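You operate a simulated robot arm through the tools that you are given. There is no shell and no other tool.

You are at the controls of a simulated robot arm. One attempt, no reset.

JOB
Raise the aerials, scan, and set the receiver to the clear channel.
Fine: switch on the splitter and the scanner and leave them on; the microphones stay off; boost, mute and fader stay.

It is judged by the outcome, as a careful person would: the job done as asked, and still so three seconds after it is handed in. It fails if anything else is knocked over, pushed out of place, dropped, spilled or broken.

ROBOT AND FRAMES
A 7-joint arm with a two-finger parallel gripper, fixed in place. Base frame: the origin is on the floor under the middle of its stand, x ahead of it, y to its left, z up; the work surface is at about z = 754. Units: mm, degrees, N and s.
It reaches about 1524 mm from its shoulder. Its first joint turns from -149.0 to 149.0 degrees. Payload 3.5 kg.
The TCP is the grasp point between the finger pads, 23 mm short of the fingertips. In the tool frame z runs along the fingers and y along their closing line. Largest opening 94 mm; finger width 38, thickness 10; the body of the gripper, 54 by 96 mm, starts 39 mm behind the TCP.
Orientation is that of the tool frame in the base frame, as [roll, pitch, yaw] about the fixed x, y, z axes, in that order (R = Rz(yaw) Ry(pitch) Rx(roll)). With the fingers straight down and closing along the base's y, the tool's x points along the base's -x, its y along +y and its z along -z.

CONTROLS
- The arm moves only by the tool step_arm. Its argument "deltas" is a list of rows, each a list of 2 entries, a list of its own where there are three numbers: the shift along the tool's x, y, z in mm, then the turn, a rotation vector about the tool's x, y, z in degrees. In form: [[[dx, dy, dz], [rx, ry, rz]], ...]. A call has 1 to 20 rows; each row is the pose to reach, as a shift and turn from the pose commanded when the call began, along the tool's axes at that moment. "claw" is the gripper command, from -1 (shut) to 1 (fully open), values between in proportion, set as the call begins (left out, the last holds). A row lasts 0.2 s, in which the tool goes at most 50 mm and 8.6 degrees; a call with a longer step from one row to the next is refused whole, and so is a gripper value outside its range. Where a pose cannot be reached the arm comes as near as it can. A force on the tool above 90 N (or 10 N above the force at the start of the call, whichever is more), or a blocked arm, ends the call early, and 0.2 s more pass. The fingers move at their own pace (about 153 mm/s each) and stop on an object; they squeeze with about 26 N. The grip force told is the motor's: it shows also when the fingers shut on nothing. Time passes only in rows, and 0.2 s behind the last, so rows that repeat a pose let the fingers close. It gives the time, the measured TCP pose, the force on the tool (base axes), the opening and the grip force at its end, in the units of the frame above (readings bear some noise), with the torque about the TCP (base axes, N m) and any sound that the robot's microphone picked up.
- Cameras (640 x 400 px; columns grow to the right, rows downward): "scene" is fixed at [50.2, -502.7, 1048.9]; the picture's right is [0.91, -0.41, 0.00], its down [-0.04, -0.09, -1.00] and it looks along [0.41, 0.91, -0.09] (base axes); focal length 341 px, centre (320, 200). "wrist" rides on the gripper at [86, 16, -75] in the tool frame; the picture's right is [-0.18, 0.98, 0.00], its down [-0.58, -0.11, -0.81] and it looks along [-0.79, -0.15, 0.59] (tool axes); focal length 243 px, centre (320, 200). There is no depth. A picture from a camera that has moved, and an enlarged one, comes with that camera's place and axes in the base frame and with its lens.
- snapshot(camera): a new picture of that camera. It takes no simulated time.
- zoom(camera, box): a new picture of the part [left, top, right, bottom] of that camera's present view, enlarged. It takes no simulated time.
- sign_off(): hands the job in; it is judged then, once.

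Places have to be worked out from the pictures, the camera data and where the tool is seen. Open the gripper and draw the arm clear of the work before you hand the job in, unless the task says otherwise.

The tools are called as name(argument=value, ...) on one line, values as JSON. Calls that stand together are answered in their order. step_arm: Moves the arm, as the interface text tells. Its arguments: {"type":"object","properties":{"deltas":{"type":"array"},"claw":{"type":"number"}},"required":["deltas"]} The other tools are called the same way: snapshot (camera) takes a picture; zoom (camera, box) takes an enlarged picture of a part of a camera's view; sign_off () hands the job in.

At the start:

```text
time: 0.0
ee_pos: [577.4, 595.6, 1036.3]
ee_rot: [-180.0, 0.0, 180.0]
contact_force: [-0.1, 0.2, -0.1]
wrist_torque: [0.02, -0.01, 0.01]
grip_width: 93.9
grasp_force: 0.2
```

scene: 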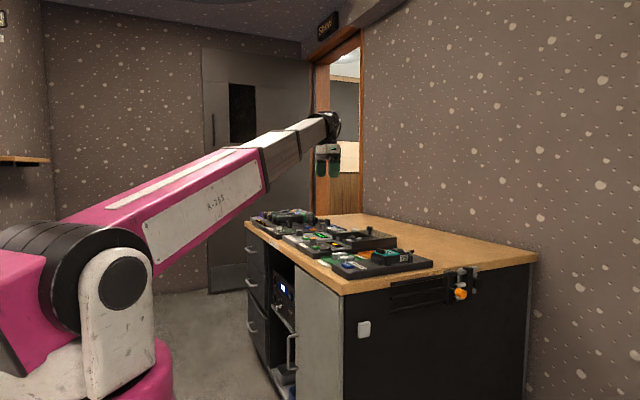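
wrist: 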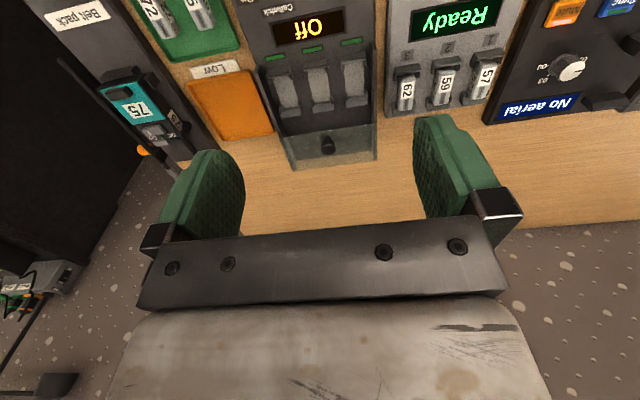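

I'll look closer at the bench first, since the initial pictures show several modules (wrist image is upside-down).

zoom(camera="scene", box=[240, 190, 440, 315])

zoom(camera="wrist", box=[0, 0, 320, 200])

zoom(camera="wrist", box=[320, 0, 640, 200])

```text
3.20 times, centred on (340, 252) of scene
camera zoom: at [50.2, -502.7, 1048.9], right [0.91, -0.41, 0.0], down [-0.04, -0.09, -1.0], along [0.41, 0.91, -0.09], focal length 1092 px, centre (256, 32)
```

zoom: 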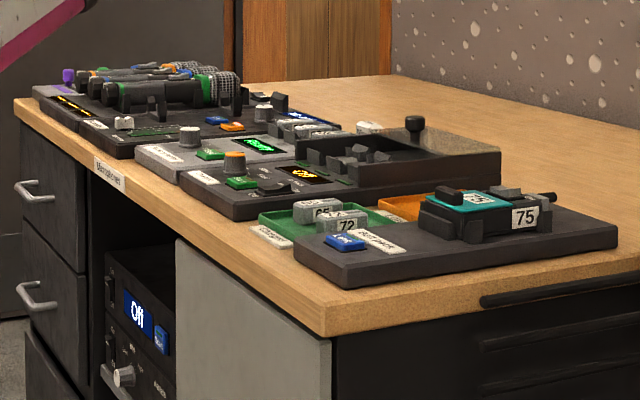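

```text
2.00 times, centred on (160, 100) of wrist
camera zoom: at [492.2, 613.3, 1110.7], right [0.18, 0.98, 0.0], down [0.58, -0.11, 0.81], along [0.79, -0.15, -0.59], focal length 485 px, centre (640, 400)
```

zoom: 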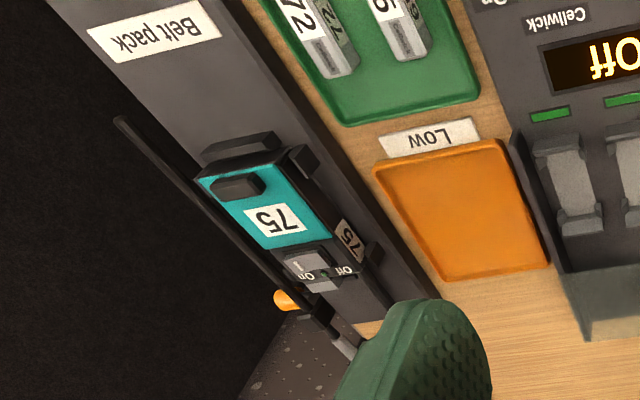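

```text
2.00 times, centred on (480, 100) of wrist
camera zoom: at [492.2, 613.3, 1110.7], right [0.18, 0.98, 0.0], down [0.58, -0.11, 0.81], along [0.79, -0.15, -0.59], focal length 485 px, centre (0, 400)
```

zoom: 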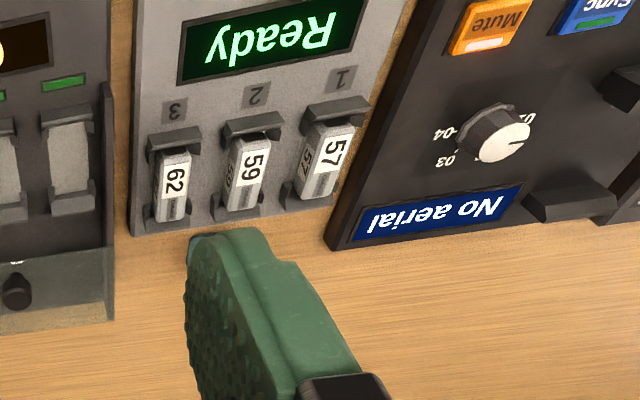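

The wrist view shows a belt pack, drop trays, a charger ("Off"), a "Ready" unit and a receiver that says "No aerial". I'll zoom on the bench end, the rack unit, and the far devices.

zoom(camera="scene", box=[370, 255, 500, 336])

zoom(camera="scene", box=[240, 250, 320, 400])

zoom(camera="scene", box=[240, 200, 340, 262])

zoom(camera="wrist", box=[0, 200, 160, 400])

```text
4.92 times, centred on (435, 296) of scene
camera zoom: at [50.2, -502.7, 1048.9], right [0.91, -0.41, 0.0], down [-0.04, -0.09, -1.0], along [0.41, 0.91, -0.09], focal length 1680 px, centre (-246, -270)
```

zoom: 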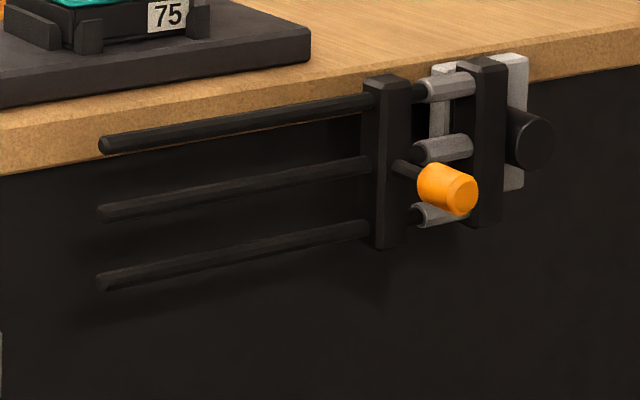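

```text
2.67 times, centred on (280, 325) of scene
camera zoom: at [50.2, -502.7, 1048.9], right [0.91, -0.41, 0.0], down [-0.04, -0.09, -1.0], along [0.41, 0.91, -0.09], focal length 910 px, centre (427, -133)
```

zoom: 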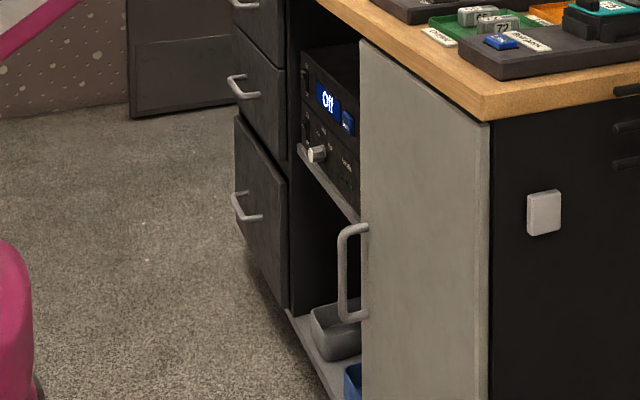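

```text
6.40 times, centred on (290, 231) of scene
camera zoom: at [50.2, -502.7, 1048.9], right [0.91, -0.41, 0.0], down [-0.04, -0.09, -1.0], along [0.41, 0.91, -0.09], focal length 2184 px, centre (512, 2)
```

zoom: 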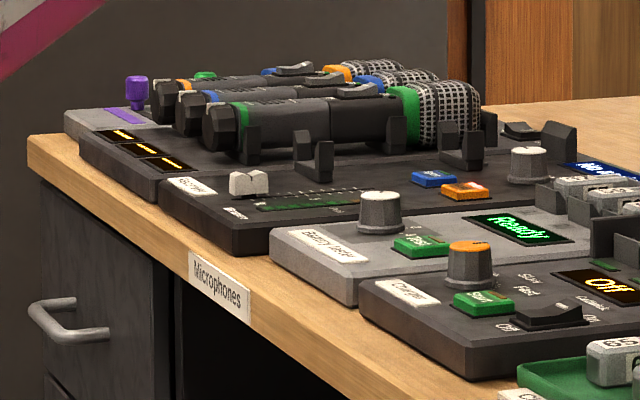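

```text
2.00 times, centred on (80, 300) of wrist
camera zoom: at [492.2, 613.3, 1110.7], right [0.18, 0.98, 0.0], down [0.58, -0.11, 0.81], along [0.79, -0.15, -0.59], focal length 485 px, centre (800, 0)
```

zoom: 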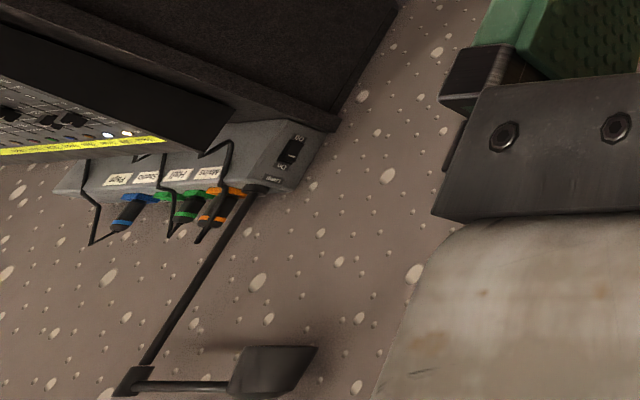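

The folding aerial set appears to be on the bench end with an orange-tipped handle. I'll zoom into the box with coloured plugs at lower-left of the wrist view, which may be the splitter.

zoom(camera="wrist", box=[0, 240, 80, 330])

zoom(camera="wrist", box=[0, 190, 100, 270])

zoom(camera="scene", box=[265, 265, 305, 325])

zoom(camera="scene", box=[440, 250, 500, 310])

```text
4.44 times, centred on (40, 285) of wrist
camera zoom: at [492.2, 613.3, 1110.7], right [0.18, 0.98, 0.0], down [0.58, -0.11, 0.81], along [0.79, -0.15, -0.59], focal length 1078 px, centre (1564, -178)
```

zoom: 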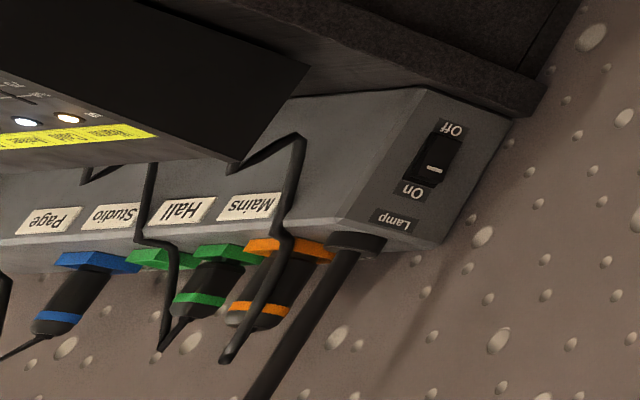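

```text
5.00 times, centred on (50, 230) of wrist
camera zoom: at [492.2, 613.3, 1110.7], right [0.18, 0.98, 0.0], down [0.58, -0.11, 0.81], along [0.79, -0.15, -0.59], focal length 1213 px, centre (1670, 50)
```

zoom: 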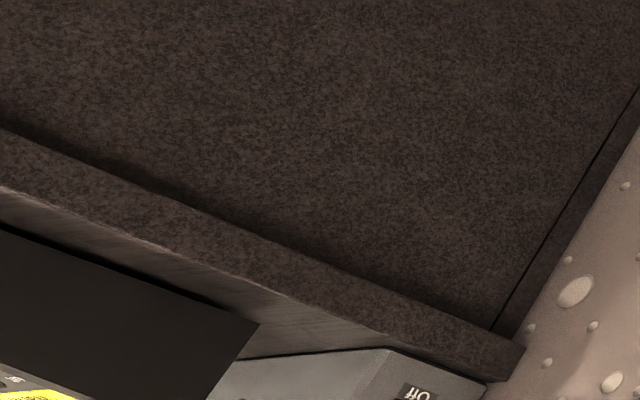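

```text
6.67 times, centred on (285, 295) of scene
camera zoom: at [50.2, -502.7, 1048.9], right [0.91, -0.41, 0.0], down [-0.04, -0.09, -1.0], along [0.41, 0.91, -0.09], focal length 2275 px, centre (553, -433)
```

zoom: 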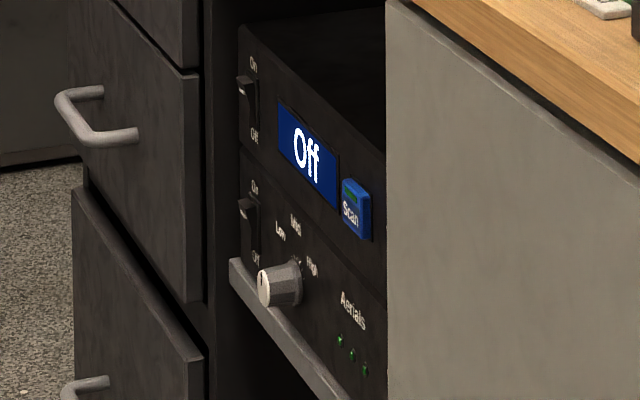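

```text
6.67 times, centred on (470, 280) of scene
camera zoom: at [50.2, -502.7, 1048.9], right [0.91, -0.41, 0.0], down [-0.04, -0.09, -1.0], along [0.41, 0.91, -0.09], focal length 2275 px, centre (-680, -333)
```

zoom: 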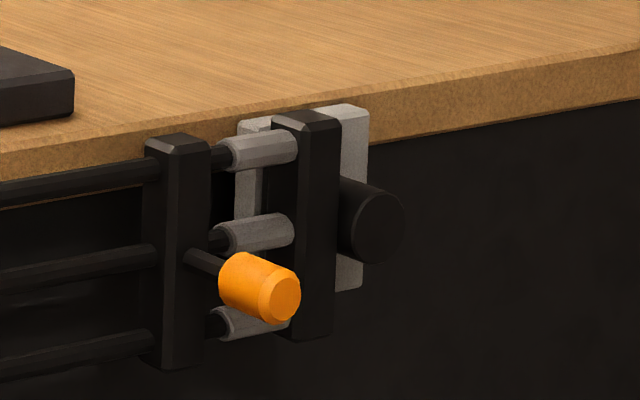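

The rack in the open bay holds the scanner (top: switch, "Off" display, Scan button) and the splitter (bottom: switch, gain knob, aerial LEDs). I'll pull the arm back toward -x and up a bit to survey the bench from the wrist camera.

step_arm(deltas=[[[45, 15, -10], [0, 0, 0]], [[90, 30, -20], [0, 0, 0]], [[135, 45, -30], [0, 0, 0]], [[180, 60, -40], [0, 0, 0]], [[225, 75, -50], [0, 0, 0]], [[250, 90, -60], [0, 0, 0]]])

snapshot(camera="wrist")

snapshot(camera="scene")

```text
time: 1.4
ee_pos: [328.4, 685.0, 1096.2]
ee_rot: [180.0, 0.0, 179.9]
contact_force: [0.8, -1.0, 0.2]
wrist_torque: [-0.01, -0.03, 0.0]
grip_width: 93.9
grasp_force: 0.1
```

```text
taken
camera wrist: at [242.1, 701.6, 1168.9], right [0.19, 0.98, 0.0], down [0.58, -0.11, 0.81], along [0.79, -0.15, -0.59], focal length 243 px, centre (320, 200)
```

wrist: 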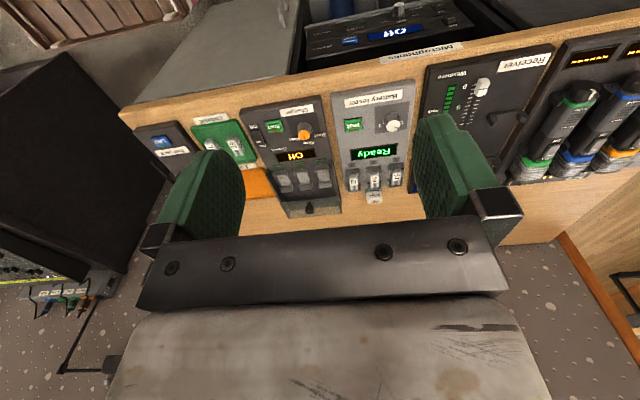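

```text
taken
```

scene: 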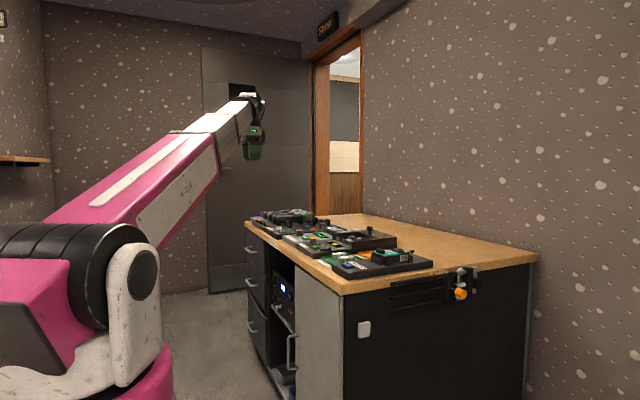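

The survey view shows the belt pack, tray, charger, battery tester, receiver and microphone stands, plus the rack in the bay. I'll zoom on the rack and receiver.

zoom(camera="wrist", box=[290, 0, 490, 80])

zoom(camera="wrist", box=[400, 30, 560, 200])

zoom(camera="wrist", box=[500, 20, 640, 190])

zoom(camera="wrist", box=[120, 80, 340, 220])

```text
3.20 times, centred on (390, 40) of wrist
camera zoom: at [242.1, 701.6, 1168.9], right [0.19, 0.98, 0.0], down [0.58, -0.11, 0.81], along [0.79, -0.15, -0.59], focal length 776 px, centre (96, 712)
```

zoom: 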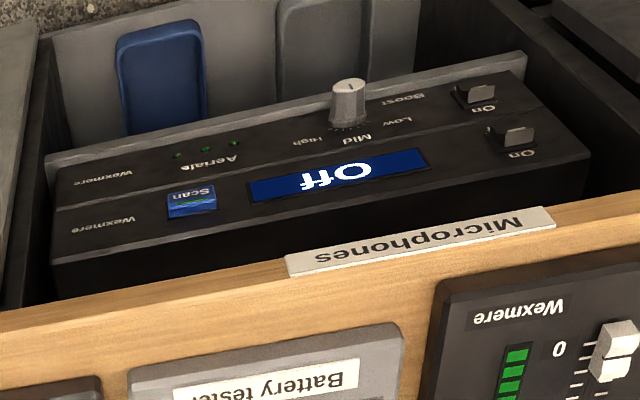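

```text
2.35 times, centred on (480, 115) of wrist
camera zoom: at [242.1, 701.6, 1168.9], right [0.19, 0.98, 0.0], down [0.58, -0.11, 0.81], along [0.79, -0.15, -0.59], focal length 571 px, centre (-56, 400)
```

zoom: 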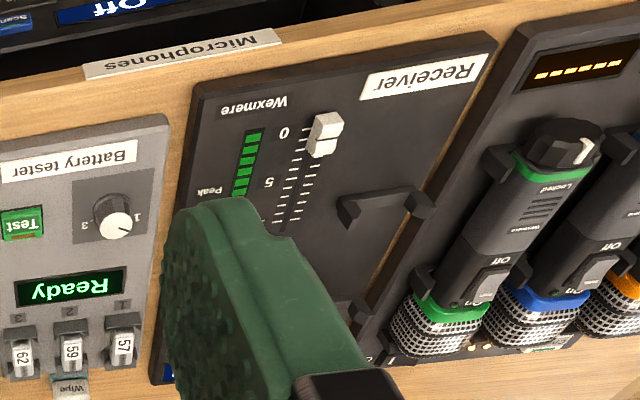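

```text
2.35 times, centred on (570, 105) of wrist
camera zoom: at [242.1, 701.6, 1168.9], right [0.19, 0.98, 0.0], down [0.58, -0.11, 0.81], along [0.79, -0.15, -0.59], focal length 571 px, centre (-268, 424)
```

zoom: 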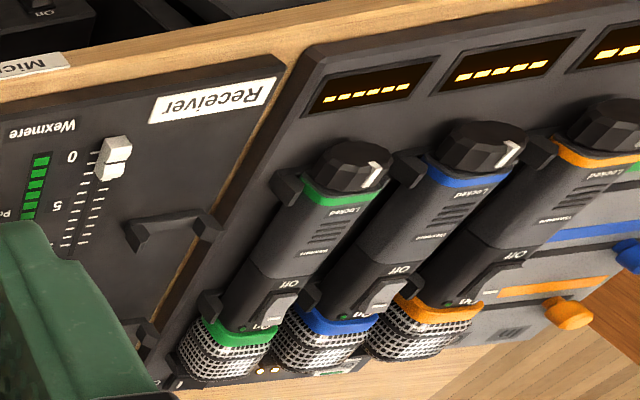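

```text
2.86 times, centred on (230, 150) of wrist
camera zoom: at [242.1, 701.6, 1168.9], right [0.19, 0.98, 0.0], down [0.58, -0.11, 0.81], along [0.79, -0.15, -0.59], focal length 693 px, centre (577, 343)
```

zoom: 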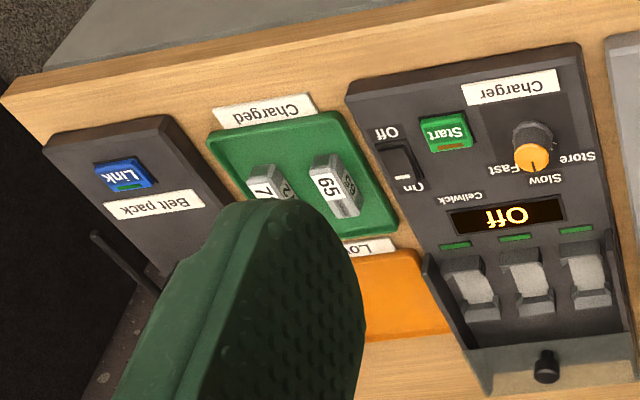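

I triangulate the Scan button at about (480, 726, 552). I'll lower the arm in front of the bay, staying at small x, for a closer look at the rack.

step_arm(deltas=[[[30, 6, 35], [0, 0, 0]], [[60, 12, 70], [0, 0, 0]], [[85, 18, 105], [0, 0, 0]], [[110, 24, 140], [0, 0, 0]], [[130, 30, 175], [0, 0, 0]], [[150, 36, 210], [0, 0, 0]], [[160, 40, 240], [0, 0, 0]]])

snapshot(camera="wrist")

snapshot(camera="scene")

```text
time: 3.0
ee_pos: [167.6, 727.9, 856.5]
ee_rot: [180.0, 0.0, 179.9]
contact_force: [0.5, 0.2, 0.3]
wrist_torque: [0.01, 0.01, 0.0]
grip_width: 94.1
grasp_force: 0.0
```

```text
taken
camera wrist: at [81.9, 744.5, 929.8], right [0.18, 0.98, 0.0], down [0.58, -0.11, 0.81], along [0.79, -0.15, -0.59], focal length 243 px, centre (320, 200)
```

wrist: 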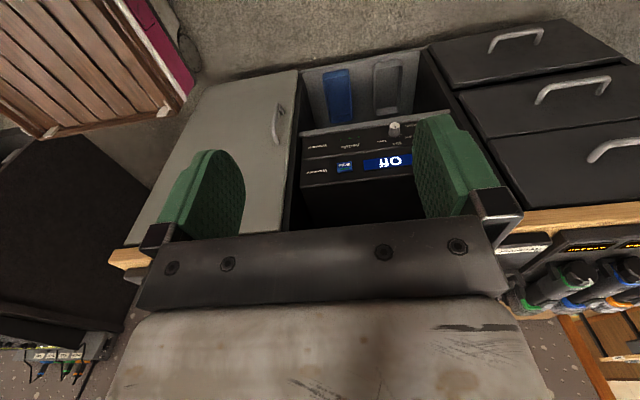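

```text
taken
```

scene: 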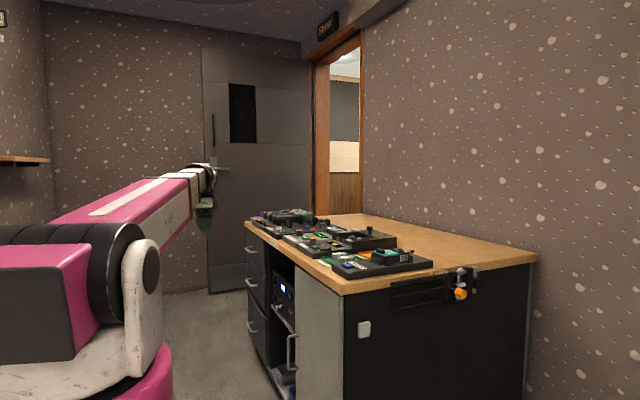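

The right finger hides the switches, so I shift toward +y and a bit lower to see the whole rack face between the fingers.

step_arm(deltas=[[[0, 30, 30], [0, 0, 0]], [[0, 60, 60], [0, 0, 0]], [[0, 90, 90], [0, 0, 0]]])

zoom(camera="wrist", box=[200, 50, 440, 240])

snapshot(camera="wrist")

```text
time: 3.8
ee_pos: [166.9, 817.6, 767.4]
ee_rot: [-180.0, 0.0, 180.0]
contact_force: [0.2, -0.4, 1.2]
wrist_torque: [-0.01, -0.01, 0.0]
grip_width: 94.1
grasp_force: 0.1
```

```text
2.11 times, centred on (320, 145) of wrist
camera zoom: at [82.0, 834.4, 840.5], right [0.18, 0.98, 0.0], down [0.58, -0.11, 0.81], along [0.79, -0.15, -0.59], focal length 511 px, centre (320, 316)
```

zoom: 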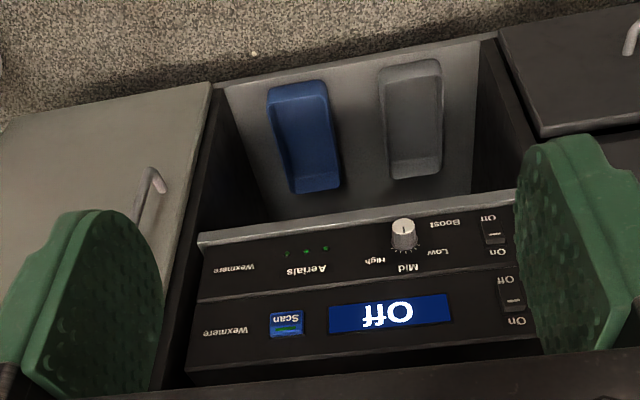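

```text
taken
camera wrist: at [82.0, 834.4, 840.5], right [0.18, 0.98, 0.0], down [0.58, -0.11, 0.81], along [0.79, -0.15, -0.59], focal length 243 px, centre (320, 200)
```

wrist: 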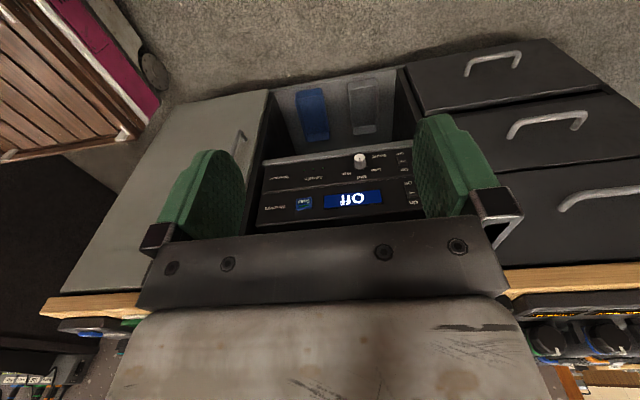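

Now both switches are visible. I'll zoom tighter to locate them precisely.

zoom(camera="wrist", box=[370, 140, 430, 220])

zoom(camera="wrist", box=[250, 130, 390, 225])

```text
5.00 times, centred on (400, 180) of wrist
camera zoom: at [82.0, 834.4, 840.5], right [0.18, 0.98, 0.0], down [0.58, -0.11, 0.81], along [0.79, -0.15, -0.59], focal length 1213 px, centre (-80, 300)
```

zoom: 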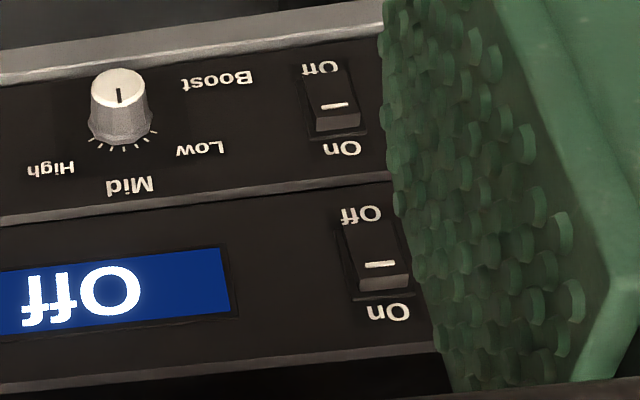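

```text
4.21 times, centred on (320, 178) of wrist
camera zoom: at [82.0, 834.4, 840.5], right [0.18, 0.98, 0.0], down [0.58, -0.11, 0.81], along [0.79, -0.15, -0.59], focal length 1022 px, centre (320, 295)
```

zoom: 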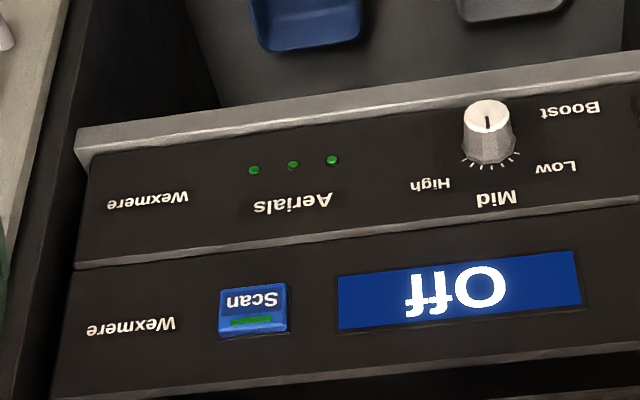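

The rockers sit with their On (upper) ends protruding, at about (475, 940, 563) for the scanner and (475, 940, 481) for the splitter. I'll look at the fingertip shape in the scene view before planning the presses.

zoom(camera="scene", box=[180, 140, 260, 260])

snapshot(camera="scene")

```text
3.33 times, centred on (220, 200) of scene
camera zoom: at [50.2, -502.7, 1048.9], right [0.91, -0.41, 0.0], down [-0.04, -0.09, -1.0], along [0.41, 0.91, -0.09], focal length 1137 px, centre (653, 200)
```

zoom: 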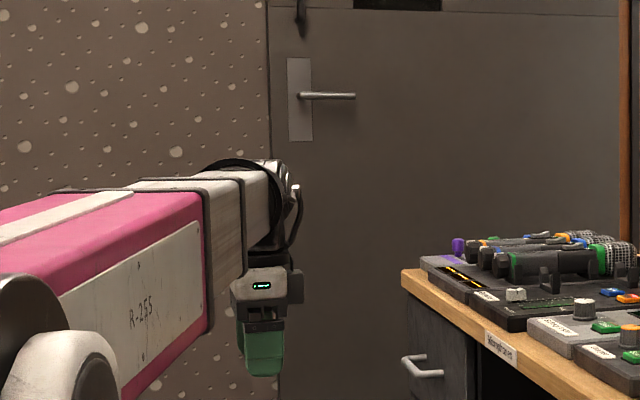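

```text
taken
```

scene: 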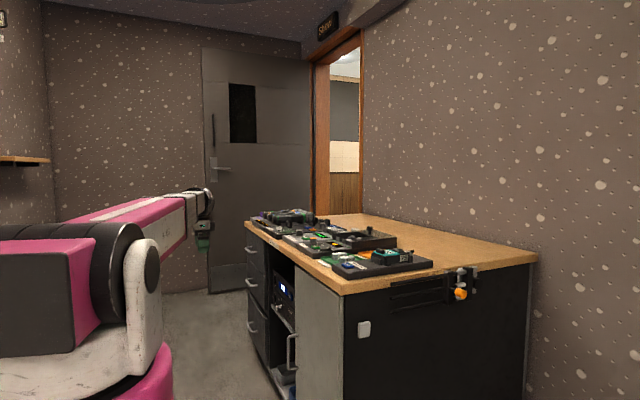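

The fingertip is a blunt 38 mm-wide tip. I'll close the gripper and swing the tool so the fingers point along +x, at a standoff in front of the scanner switch (x about 300).

step_arm(deltas=[[[-9, 8, 14], [0, -6.43, 0]], [[-19, 16, 28], [0, -12.86, 0]], [[-28, 24, 42], [0, -19.29, 0]], [[-38, 32, 56], [0, -25.7, 0]], [[-47, 40, 70], [0, -32.1, 0]], [[-57, 48, 84], [0, -38.6, 0]], [[-66, 56, 98], [0, -45, 0]], [[-76, 64, 112], [0, -51.4, 0]], [[-85, 72, 126], [0, -57.9, 0]], [[-95, 80, 140], [0, -64.3, 0]], [[-105, 88, 154], [0, -70.7, 0]], [[-114, 96, 168], [0, -77.1, 0]], [[-124, 104, 182], [0, -83.6, 0]], [[-133, 112, 195], [0, -90, 0]], [[-133, 112, 195], [0, -90, 0]]], claw=-1)

snapshot(camera="scene")

snapshot(camera="wrist")

```text
time: 7.0
ee_pos: [300.5, 930.0, 572.4]
ee_rot: [7.5, 89.9, 7.3]
contact_force: [0.0, 0.5, -0.1]
wrist_torque: [0.0, 0.03, -0.01]
grip_width: 0.3
grasp_force: 26.5
```

```text
taken
```

scene: 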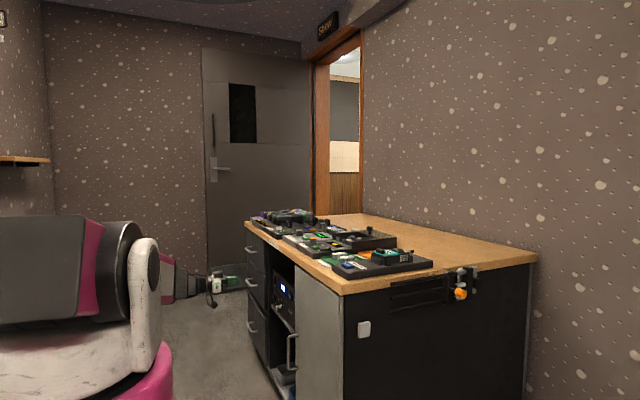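

```text
taken
camera wrist: at [228.1, 946.3, 484.2], right [0.0, 0.98, 0.18], down [-0.81, -0.11, 0.58], along [0.59, -0.15, 0.79], focal length 243 px, centre (320, 200)
```

wrist: 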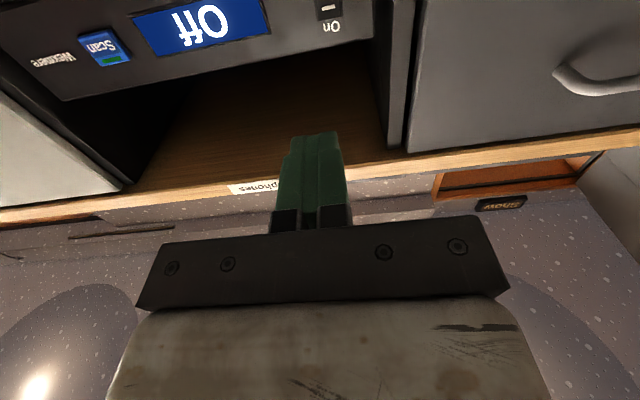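

The tool now points +x, with camera data confirming the switch at y≈940, z≈549–563. I'll shift +10 in y and advance to just short of the panel.

step_arm(deltas=[[[0, 10, 30], [0, 0, 0]], [[0, 10, 60], [0, 0, 0]], [[0, 10, 90], [0, 0, 0]], [[0, 10, 120], [0, 0, 0]], [[0, 10, 135], [0, 0, 0]]])

snapshot(camera="wrist")

zoom(camera="scene", box=[250, 255, 310, 325])

```text
time: 8.2
ee_pos: [435.3, 938.3, 571.0]
ee_rot: [-73.8, 90.0, -73.7]
contact_force: [1.1, 0.0, 0.0]
wrist_torque: [0.01, -0.01, -0.02]
grip_width: 0.0
grasp_force: 26.5
```

```text
taken
camera wrist: at [361.7, 955.4, 484.3], right [0.0, 0.98, 0.18], down [-0.81, -0.11, 0.58], along [0.59, -0.15, 0.79], focal length 243 px, centre (320, 200)
```

wrist: 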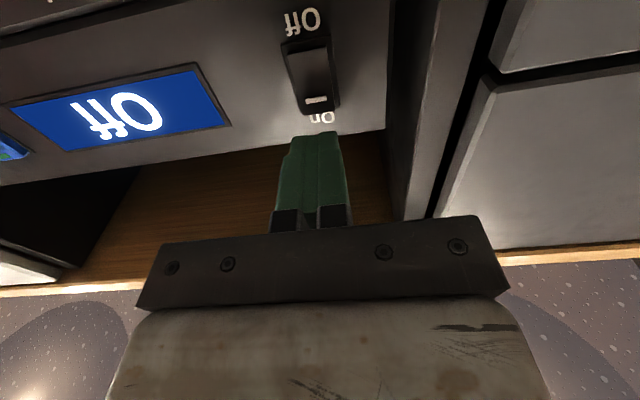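

```text
5.71 times, centred on (280, 290) of scene
camera zoom: at [50.2, -502.7, 1048.9], right [0.91, -0.41, 0.0], down [-0.04, -0.09, -1.0], along [0.41, 0.91, -0.09], focal length 1950 px, centre (549, -314)
```

zoom: 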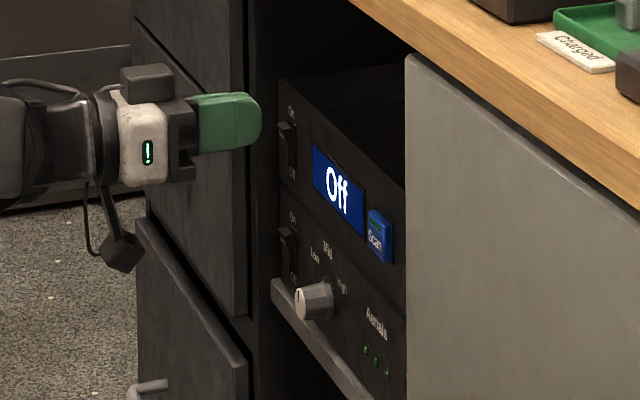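

Triangulating both views, the On end of the scanner rocker is at about (479, 940, 560), panel at x≈487. I lower to z≈561 and press forward in small steps.

step_arm(deltas=[[[10, 2, 0], [0, 0, 0]], [[10, 2, 8], [0, 0, 0]], [[10, 2, 14], [0, 0, 0]], [[10, 2, 18], [0, 0, 0]], [[10, 2, 21], [0, 0, 0]], [[10, 2, 24], [0, 0, 0]], [[10, 2, 26], [0, 0, 0]]])

snapshot(camera="wrist")

zoom(camera="scene", box=[250, 255, 310, 325])

```text
time: 9.8
ee_pos: [454.2, 940.5, 562.2]
ee_rot: [-174.9, 89.7, -174.6]
contact_force: [-54.2, 1.2, 2.0]
wrist_torque: [0.07, 0.86, -0.11]
grip_width: 0.1
grasp_force: 26.2
stopped in row 7: the force on the tool passed its limit at 97 N (the readings are from after the stop); the commanded pose is now the measured one
```

```text
taken
camera wrist: at [379.6, 957.3, 475.4], right [-0.01, 0.98, 0.18], down [-0.8, -0.11, 0.58], along [0.59, -0.14, 0.79], focal length 243 px, centre (320, 200)
```

wrist: 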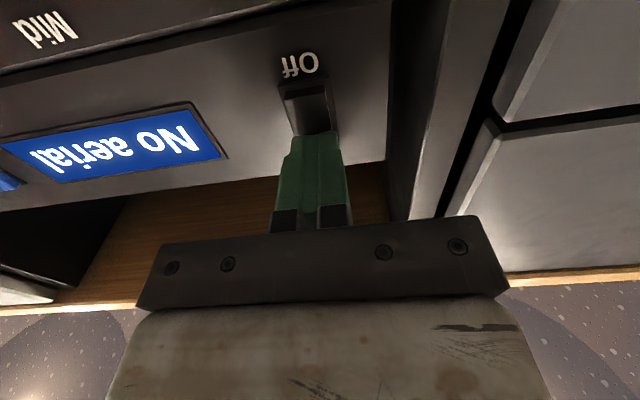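

```text
5.71 times, centred on (280, 290) of scene
camera zoom: at [50.2, -502.7, 1048.9], right [0.91, -0.41, 0.0], down [-0.04, -0.09, -1.0], along [0.41, 0.91, -0.09], focal length 1950 px, centre (549, -314)
```

zoom: 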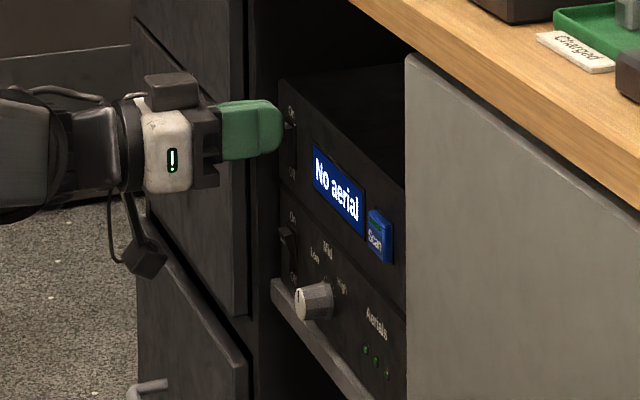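

The scanner display now reads "No aerial", so it's on. I back off, drop 85 mm to the splitter rocker, and stop short of it.

step_arm(deltas=[[[0, 0, -20], [0, 0, 0]], [[0, 0, -40], [0, 0, 0]], [[40, 0, -40], [0, 0, 0]], [[85, 0, -40], [0, 0, 0]], [[85, 0, -25], [0, 0, 0]], [[85, 0, -16], [0, 0, 0]]])

snapshot(camera="wrist")

zoom(camera="scene", box=[250, 255, 310, 325])

```text
time: 11.2
ee_pos: [442.9, 940.1, 478.0]
ee_rot: [-178.0, 89.8, -178.0]
contact_force: [-0.1, -0.4, 0.5]
wrist_torque: [0.0, -0.01, 0.0]
grip_width: 0.0
grasp_force: 26.1
```

```text
taken
camera wrist: at [367.4, 956.7, 390.1], right [0.0, 0.98, 0.18], down [-0.8, -0.11, 0.58], along [0.59, -0.15, 0.79], focal length 243 px, centre (320, 200)
```

wrist: 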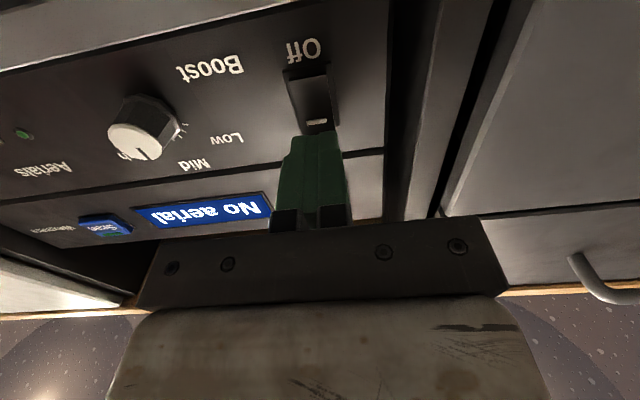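

```text
5.71 times, centred on (280, 290) of scene
camera zoom: at [50.2, -502.7, 1048.9], right [0.91, -0.41, 0.0], down [-0.04, -0.09, -1.0], along [0.41, 0.91, -0.09], focal length 1950 px, centre (549, -314)
```

zoom: 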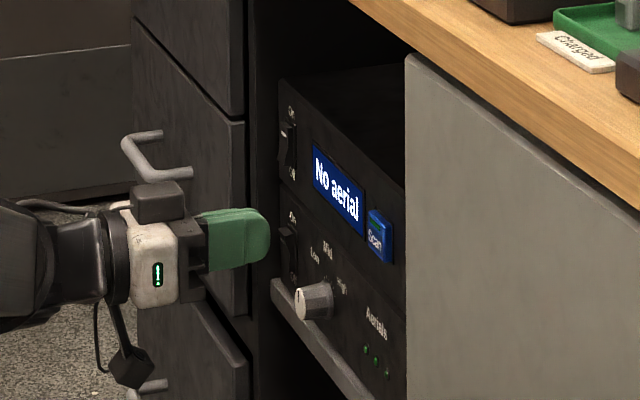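

The fingertip is lined up with the splitter rocker's On end. I press it forward in small steps.

step_arm(deltas=[[[1, 0, 4], [0, 0, 0]], [[1, 0, 8], [0, 0, 0]], [[1, 0, 11], [0, 0, 0]], [[1, 0, 14], [0, 0, 0]], [[1, 0, 16], [0, 0, 0]], [[1, 0, 18], [0, 0, 0]]])

zoom(camera="scene", box=[250, 255, 310, 325])

snapshot(camera="wrist")

```text
time: 12.6
ee_pos: [454.4, 939.6, 477.0]
ee_rot: [-175.6, 89.8, -175.2]
contact_force: [-81.2, -12.0, 2.1]
wrist_torque: [-0.04, 1.21, -0.43]
grip_width: 0.0
grasp_force: 25.9
```

```text
5.71 times, centred on (280, 290) of scene
camera zoom: at [50.2, -502.7, 1048.9], right [0.91, -0.41, 0.0], down [-0.04, -0.09, -1.0], along [0.41, 0.91, -0.09], focal length 1950 px, centre (549, -314)
```

zoom: 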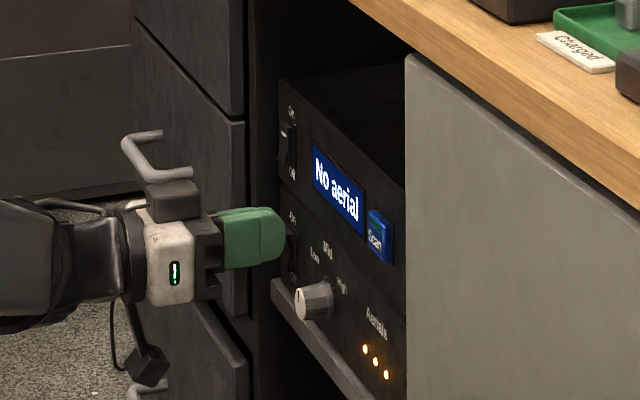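

```text
taken
camera wrist: at [379.6, 956.3, 389.3], right [0.0, 0.98, 0.18], down [-0.8, -0.11, 0.58], along [0.59, -0.15, 0.79], focal length 243 px, centre (320, 200)
```

wrist: 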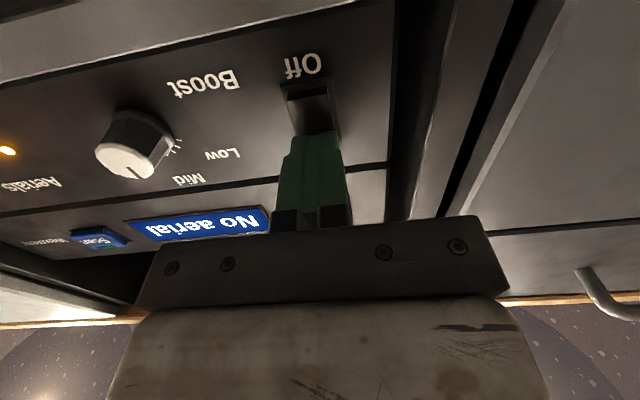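

All three aerial LEDs went amber, so the splitter is on and sensing lowered aerials. I withdraw straight back, then swing the tool back to fingers-down while rising clear.

step_arm(deltas=[[[0, 0, -40], [0, 0, 0]], [[0, 0, -80], [0, 0, 0]], [[0, 0, -120], [0, 0, 0]], [[-20, -8, -131], [0, 6.43, 0]], [[-40, -16, -142], [0, 12.86, 0]], [[-60, -24, -153], [0, 19.29, 0]], [[-80, -32, -164], [0, 25.7, 0]], [[-100, -40, -175], [0, 32.1, 0]], [[-120, -48, -186], [0, 38.6, 0]], [[-140, -56, -197], [0, 45, 0]], [[-160, -64, -208], [0, 51.4, 0]], [[-180, -72, -219], [0, 57.9, 0]], [[-200, -80, -230], [0, 64.3, 0]], [[-220, -88, -241], [0, 70.7, 0]], [[-240, -96, -252], [0, 77.1, 0]], [[-260, -104, -263], [0, 83.6, 0]], [[-280, -112, -274], [0, 90, 0]]])

zoom(camera="scene", box=[250, 255, 310, 325])

```text
time: 16.2
ee_pos: [187.5, 826.9, 757.8]
ee_rot: [-179.9, -0.3, -180.0]
contact_force: [-0.4, 0.0, 0.9]
wrist_torque: [-0.01, 0.03, -0.04]
grip_width: 0.1
grasp_force: 25.7
```

```text
5.71 times, centred on (280, 290) of scene
camera zoom: at [50.2, -502.7, 1048.9], right [0.91, -0.41, 0.0], down [-0.04, -0.09, -1.0], along [0.41, 0.91, -0.09], focal length 1950 px, centre (549, -314)
```

zoom: 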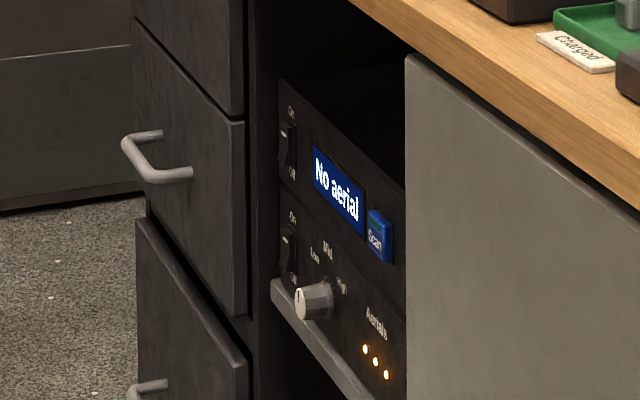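

Rack state is as wanted (scanner and splitter on, boost unchanged). Now I rise and cross above the bench toward the aerial end.

step_arm(deltas=[[[-18, -19.7, -35.8], [0, 0, 0]], [[-36, -39.4, -71.6], [0, 0, 0]], [[-54, -59.1, -107.4], [0, 0, 0]], [[-72, -78.8, -143.2], [0, 0, 0]], [[-90, -98.5, -179], [0, 0, 0]], [[-108, -118.2, -214.8], [0, 0, 0]], [[-126, -137.9, -250.6], [0, 0, 0]], [[-144, -157.6, -286.4], [0, 0, 0]], [[-162, -177, -322], [0, 0, 0]], [[-189, -216, -322], [0, 0, 0]], [[-216, -255, -322], [0, 0, 0]], [[-243, -294, -322], [0, 0, 0]], [[-270, -333, -322], [0, 0, 0]], [[-297, -372, -322], [0, 0, 0]], [[-324, -411, -322], [0, 0, 0]], [[-351, -450, -322], [0, 0, 0]], [[-378, -489, -322], [0, 0, 0]], [[-405, -528, -322], [0, 0, 0]]])

snapshot(camera="wrist")

snapshot(camera="scene")

```text
time: 20.0
ee_pos: [594.0, 297.2, 1078.6]
ee_rot: [180.0, -0.1, -179.7]
contact_force: [0.2, -0.1, -0.6]
wrist_torque: [0.01, 0.01, -0.02]
grip_width: 0.1
grasp_force: 26.1
```

```text
taken
camera wrist: at [508.6, 313.8, 1150.8], right [0.18, 0.98, 0.0], down [0.58, -0.11, 0.8], along [0.79, -0.15, -0.59], focal length 243 px, centre (320, 200)
```

wrist: 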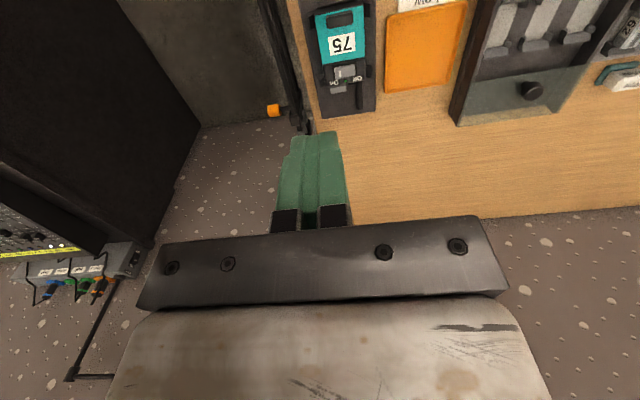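

```text
taken
```

scene: 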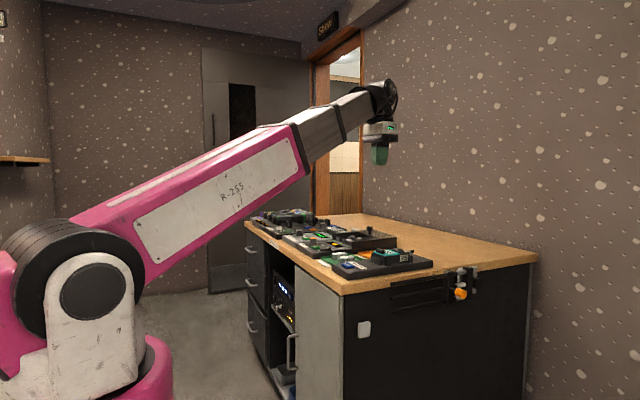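

I located the aerial handle tip at roughly (790, 168, 700). I move to a vantage on the -y side with the tool yawed 90° so the wrist camera faces the bench end.

step_arm(deltas=[[[-15, -24.4, 16], [0, 0, -6.43]], [[-30, -48.7, 32], [0, 0, -12.86]], [[-45, -73, 48], [0, 0, -19.29]], [[-61, -97.4, 64], [0, 0, -25.7]], [[-76, -121.8, 80], [0, 0, -32.1]], [[-91, -146, 96], [0, 0, -38.6]], [[-106, -170.5, 112], [0, 0, -45]], [[-121, -195, 128], [0, 0, -51.4]], [[-136, -219, 144], [0, 0, -57.9]], [[-151, -243.6, 160], [0, 0, -64.3]], [[-167, -268, 176], [0, 0, -70.7]], [[-182, -292, 192], [0, 0, -77.1]], [[-197, -316.6, 208], [0, 0, -83.6]], [[-212, -341, 224], [0, 0, -90]]])

snapshot(camera="wrist")

snapshot(camera="scene")

```text
time: 20.5
ee_pos: [612.2, 267.6, 1055.2]
ee_rot: [179.4, -0.3, -174.2]
contact_force: [-0.4, 18.9, -6.4]
wrist_torque: [-1.78, -0.61, -1.85]
grip_width: 0.0
grasp_force: 26.3
stopped in row 2: the force on the tool passed its limit at 148 N (the readings are from after the stop); the commanded pose is now the measured one
```

```text
taken
camera wrist: at [525.3, 276.6, 1130.8], right [0.09, 1.0, 0.01], down [0.6, -0.06, 0.8], along [0.8, -0.06, -0.6], focal length 243 px, centre (320, 200)
```

wrist: 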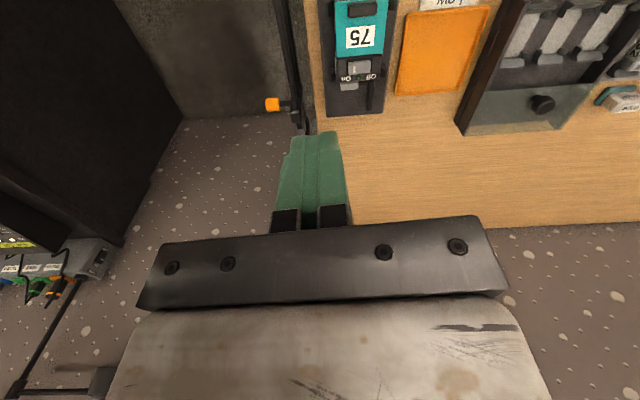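

```text
taken
```

scene: 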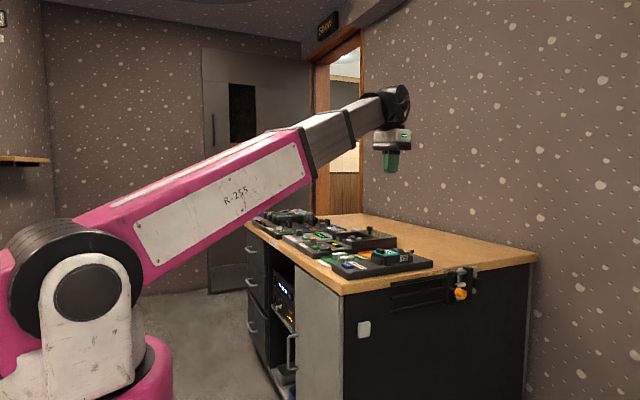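

The motion stopped on a 148 N force in free air; I need to see what happened at the wrist — perhaps a cable/link contact or a joint swing.

zoom(camera="scene", box=[300, 60, 440, 190])

step_arm(deltas=[[[0, 0, 0], [0, 0, 0]], [[0, 0, 0], [0, 0, 0]]])

```text
3.08 times, centred on (370, 125) of scene
camera zoom: at [50.2, -502.7, 1048.9], right [0.91, -0.41, 0.0], down [-0.04, -0.09, -1.0], along [0.41, 0.91, -0.09], focal length 1050 px, centre (166, 431)
```

zoom: 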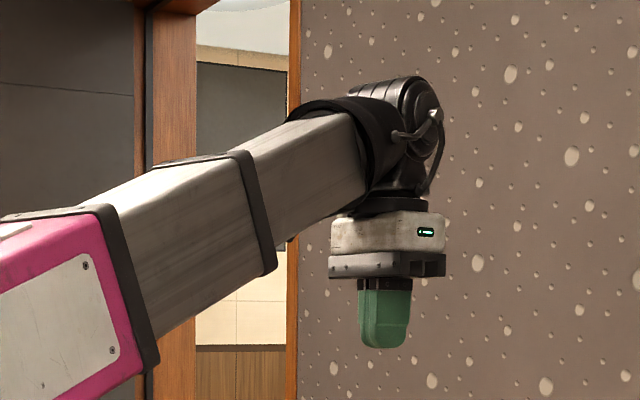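

```text
time: 21.1
ee_pos: [611.9, 268.0, 1057.1]
ee_rot: [179.5, -0.5, -174.4]
contact_force: [-5.5, 28.6, -12.0]
wrist_torque: [-2.65, -1.71, -2.81]
grip_width: 0.0
grasp_force: 25.8
```

The persistent side force indicates the wrist camera is touching the forearm (the camera swings into the forearm when yawing this way). I reverse that small move and will turn the other way instead.

step_arm(deltas=[[[8, 15, -10], [0, 0, 3]], [[16, 30, -20], [0, 0, 6]], [[16, 30, -20], [0, 0, 6]]])

zoom(camera="scene", box=[300, 60, 440, 190])

```text
time: 21.9
ee_pos: [592.7, 296.5, 1076.7]
ee_rot: [179.6, -0.5, -180.0]
contact_force: [-0.3, 0.4, -0.1]
wrist_torque: [0.01, 0.0, 0.0]
grip_width: 0.1
grasp_force: 26.0
```

```text
3.08 times, centred on (370, 125) of scene
camera zoom: at [50.2, -502.7, 1048.9], right [0.91, -0.41, 0.0], down [-0.04, -0.09, -1.0], along [0.41, 0.91, -0.09], focal length 1050 px, centre (166, 431)
```

zoom: 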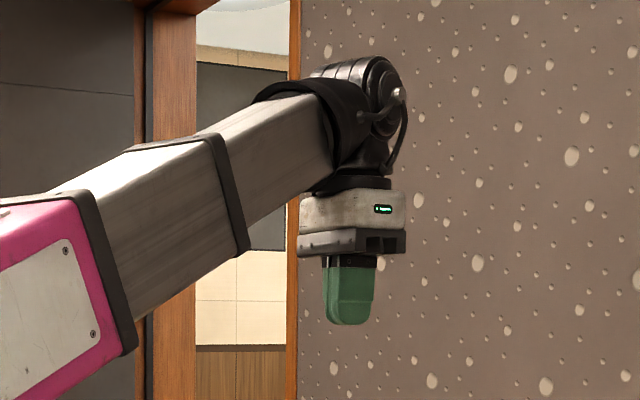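

Clear again. Now I yaw the other way (camera swinging to the +y side, away from the forearm) in place.

step_arm(deltas=[[[0, 0, 0], [0, 0, 7]], [[0, 0, 0], [0, 0, 14]], [[0, 0, 0], [0, 0, 21]], [[0, 0, 0], [0, 0, 28]], [[0, 0, 0], [0, 0, 35]], [[0, 0, 0], [0, 0, 42]], [[0, 0, 0], [0, 0, 49]], [[0, 0, 0], [0, 0, 56]], [[0, 0, 0], [0, 0, 63]], [[0, 0, 0], [0, 0, 70]], [[0, 0, 0], [0, 0, 77]], [[0, 0, 0], [0, 0, 84]], [[0, 0, 0], [0, 0, 90]]])

snapshot(camera="wrist")

snapshot(camera="scene")

```text
time: 24.7
ee_pos: [591.7, 297.2, 1076.9]
ee_rot: [-179.5, -0.4, 89.8]
contact_force: [-0.1, 0.6, 0.1]
wrist_torque: [0.01, -0.03, -0.03]
grip_width: 0.0
grasp_force: 26.3
```

```text
taken
camera wrist: at [610.5, 383.5, 1150.8], right [0.98, -0.19, -0.01], down [-0.1, -0.59, 0.8], along [-0.16, -0.79, -0.6], focal length 243 px, centre (320, 200)
```

wrist: 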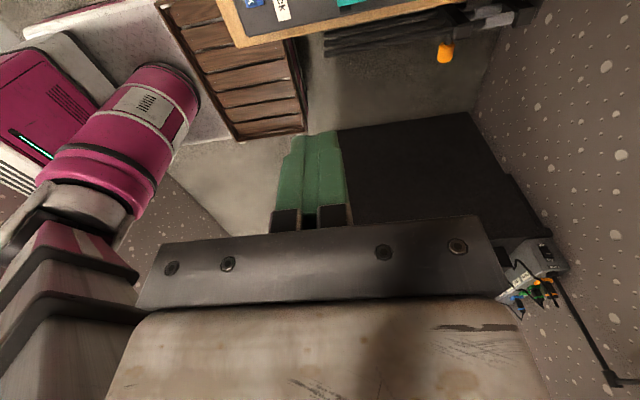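

```text
taken
```

scene: 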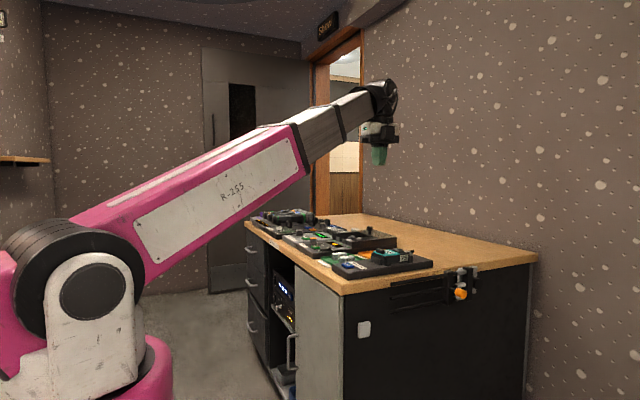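

The yaw worked, and this view also shows the aerials from above. I'll zoom on them to triangulate the handle and pivot.

zoom(camera="wrist", box=[310, 0, 560, 110])

zoom(camera="wrist", box=[410, 0, 550, 80])

```text
2.56 times, centred on (435, 55) of wrist
camera zoom: at [610.5, 383.5, 1150.8], right [0.98, -0.19, -0.01], down [-0.1, -0.59, 0.8], along [-0.16, -0.79, -0.6], focal length 621 px, centre (26, 571)
```

zoom: 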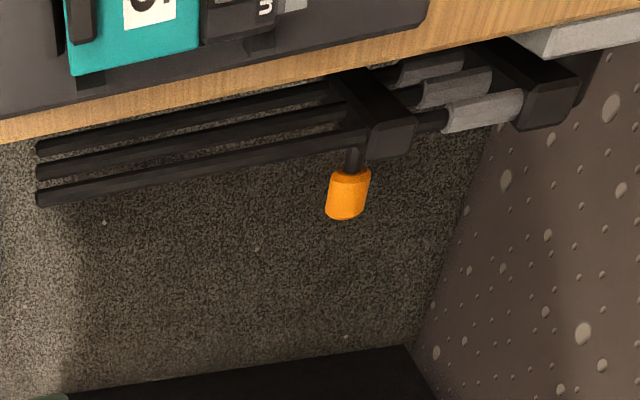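

```text
4.57 times, centred on (480, 40) of wrist
camera zoom: at [610.5, 383.5, 1150.8], right [0.98, -0.19, -0.01], down [-0.1, -0.59, 0.8], along [-0.16, -0.79, -0.6], focal length 1109 px, centre (-411, 931)
```

zoom: 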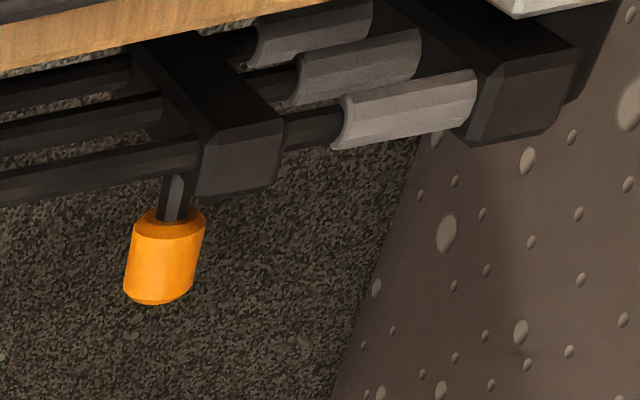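

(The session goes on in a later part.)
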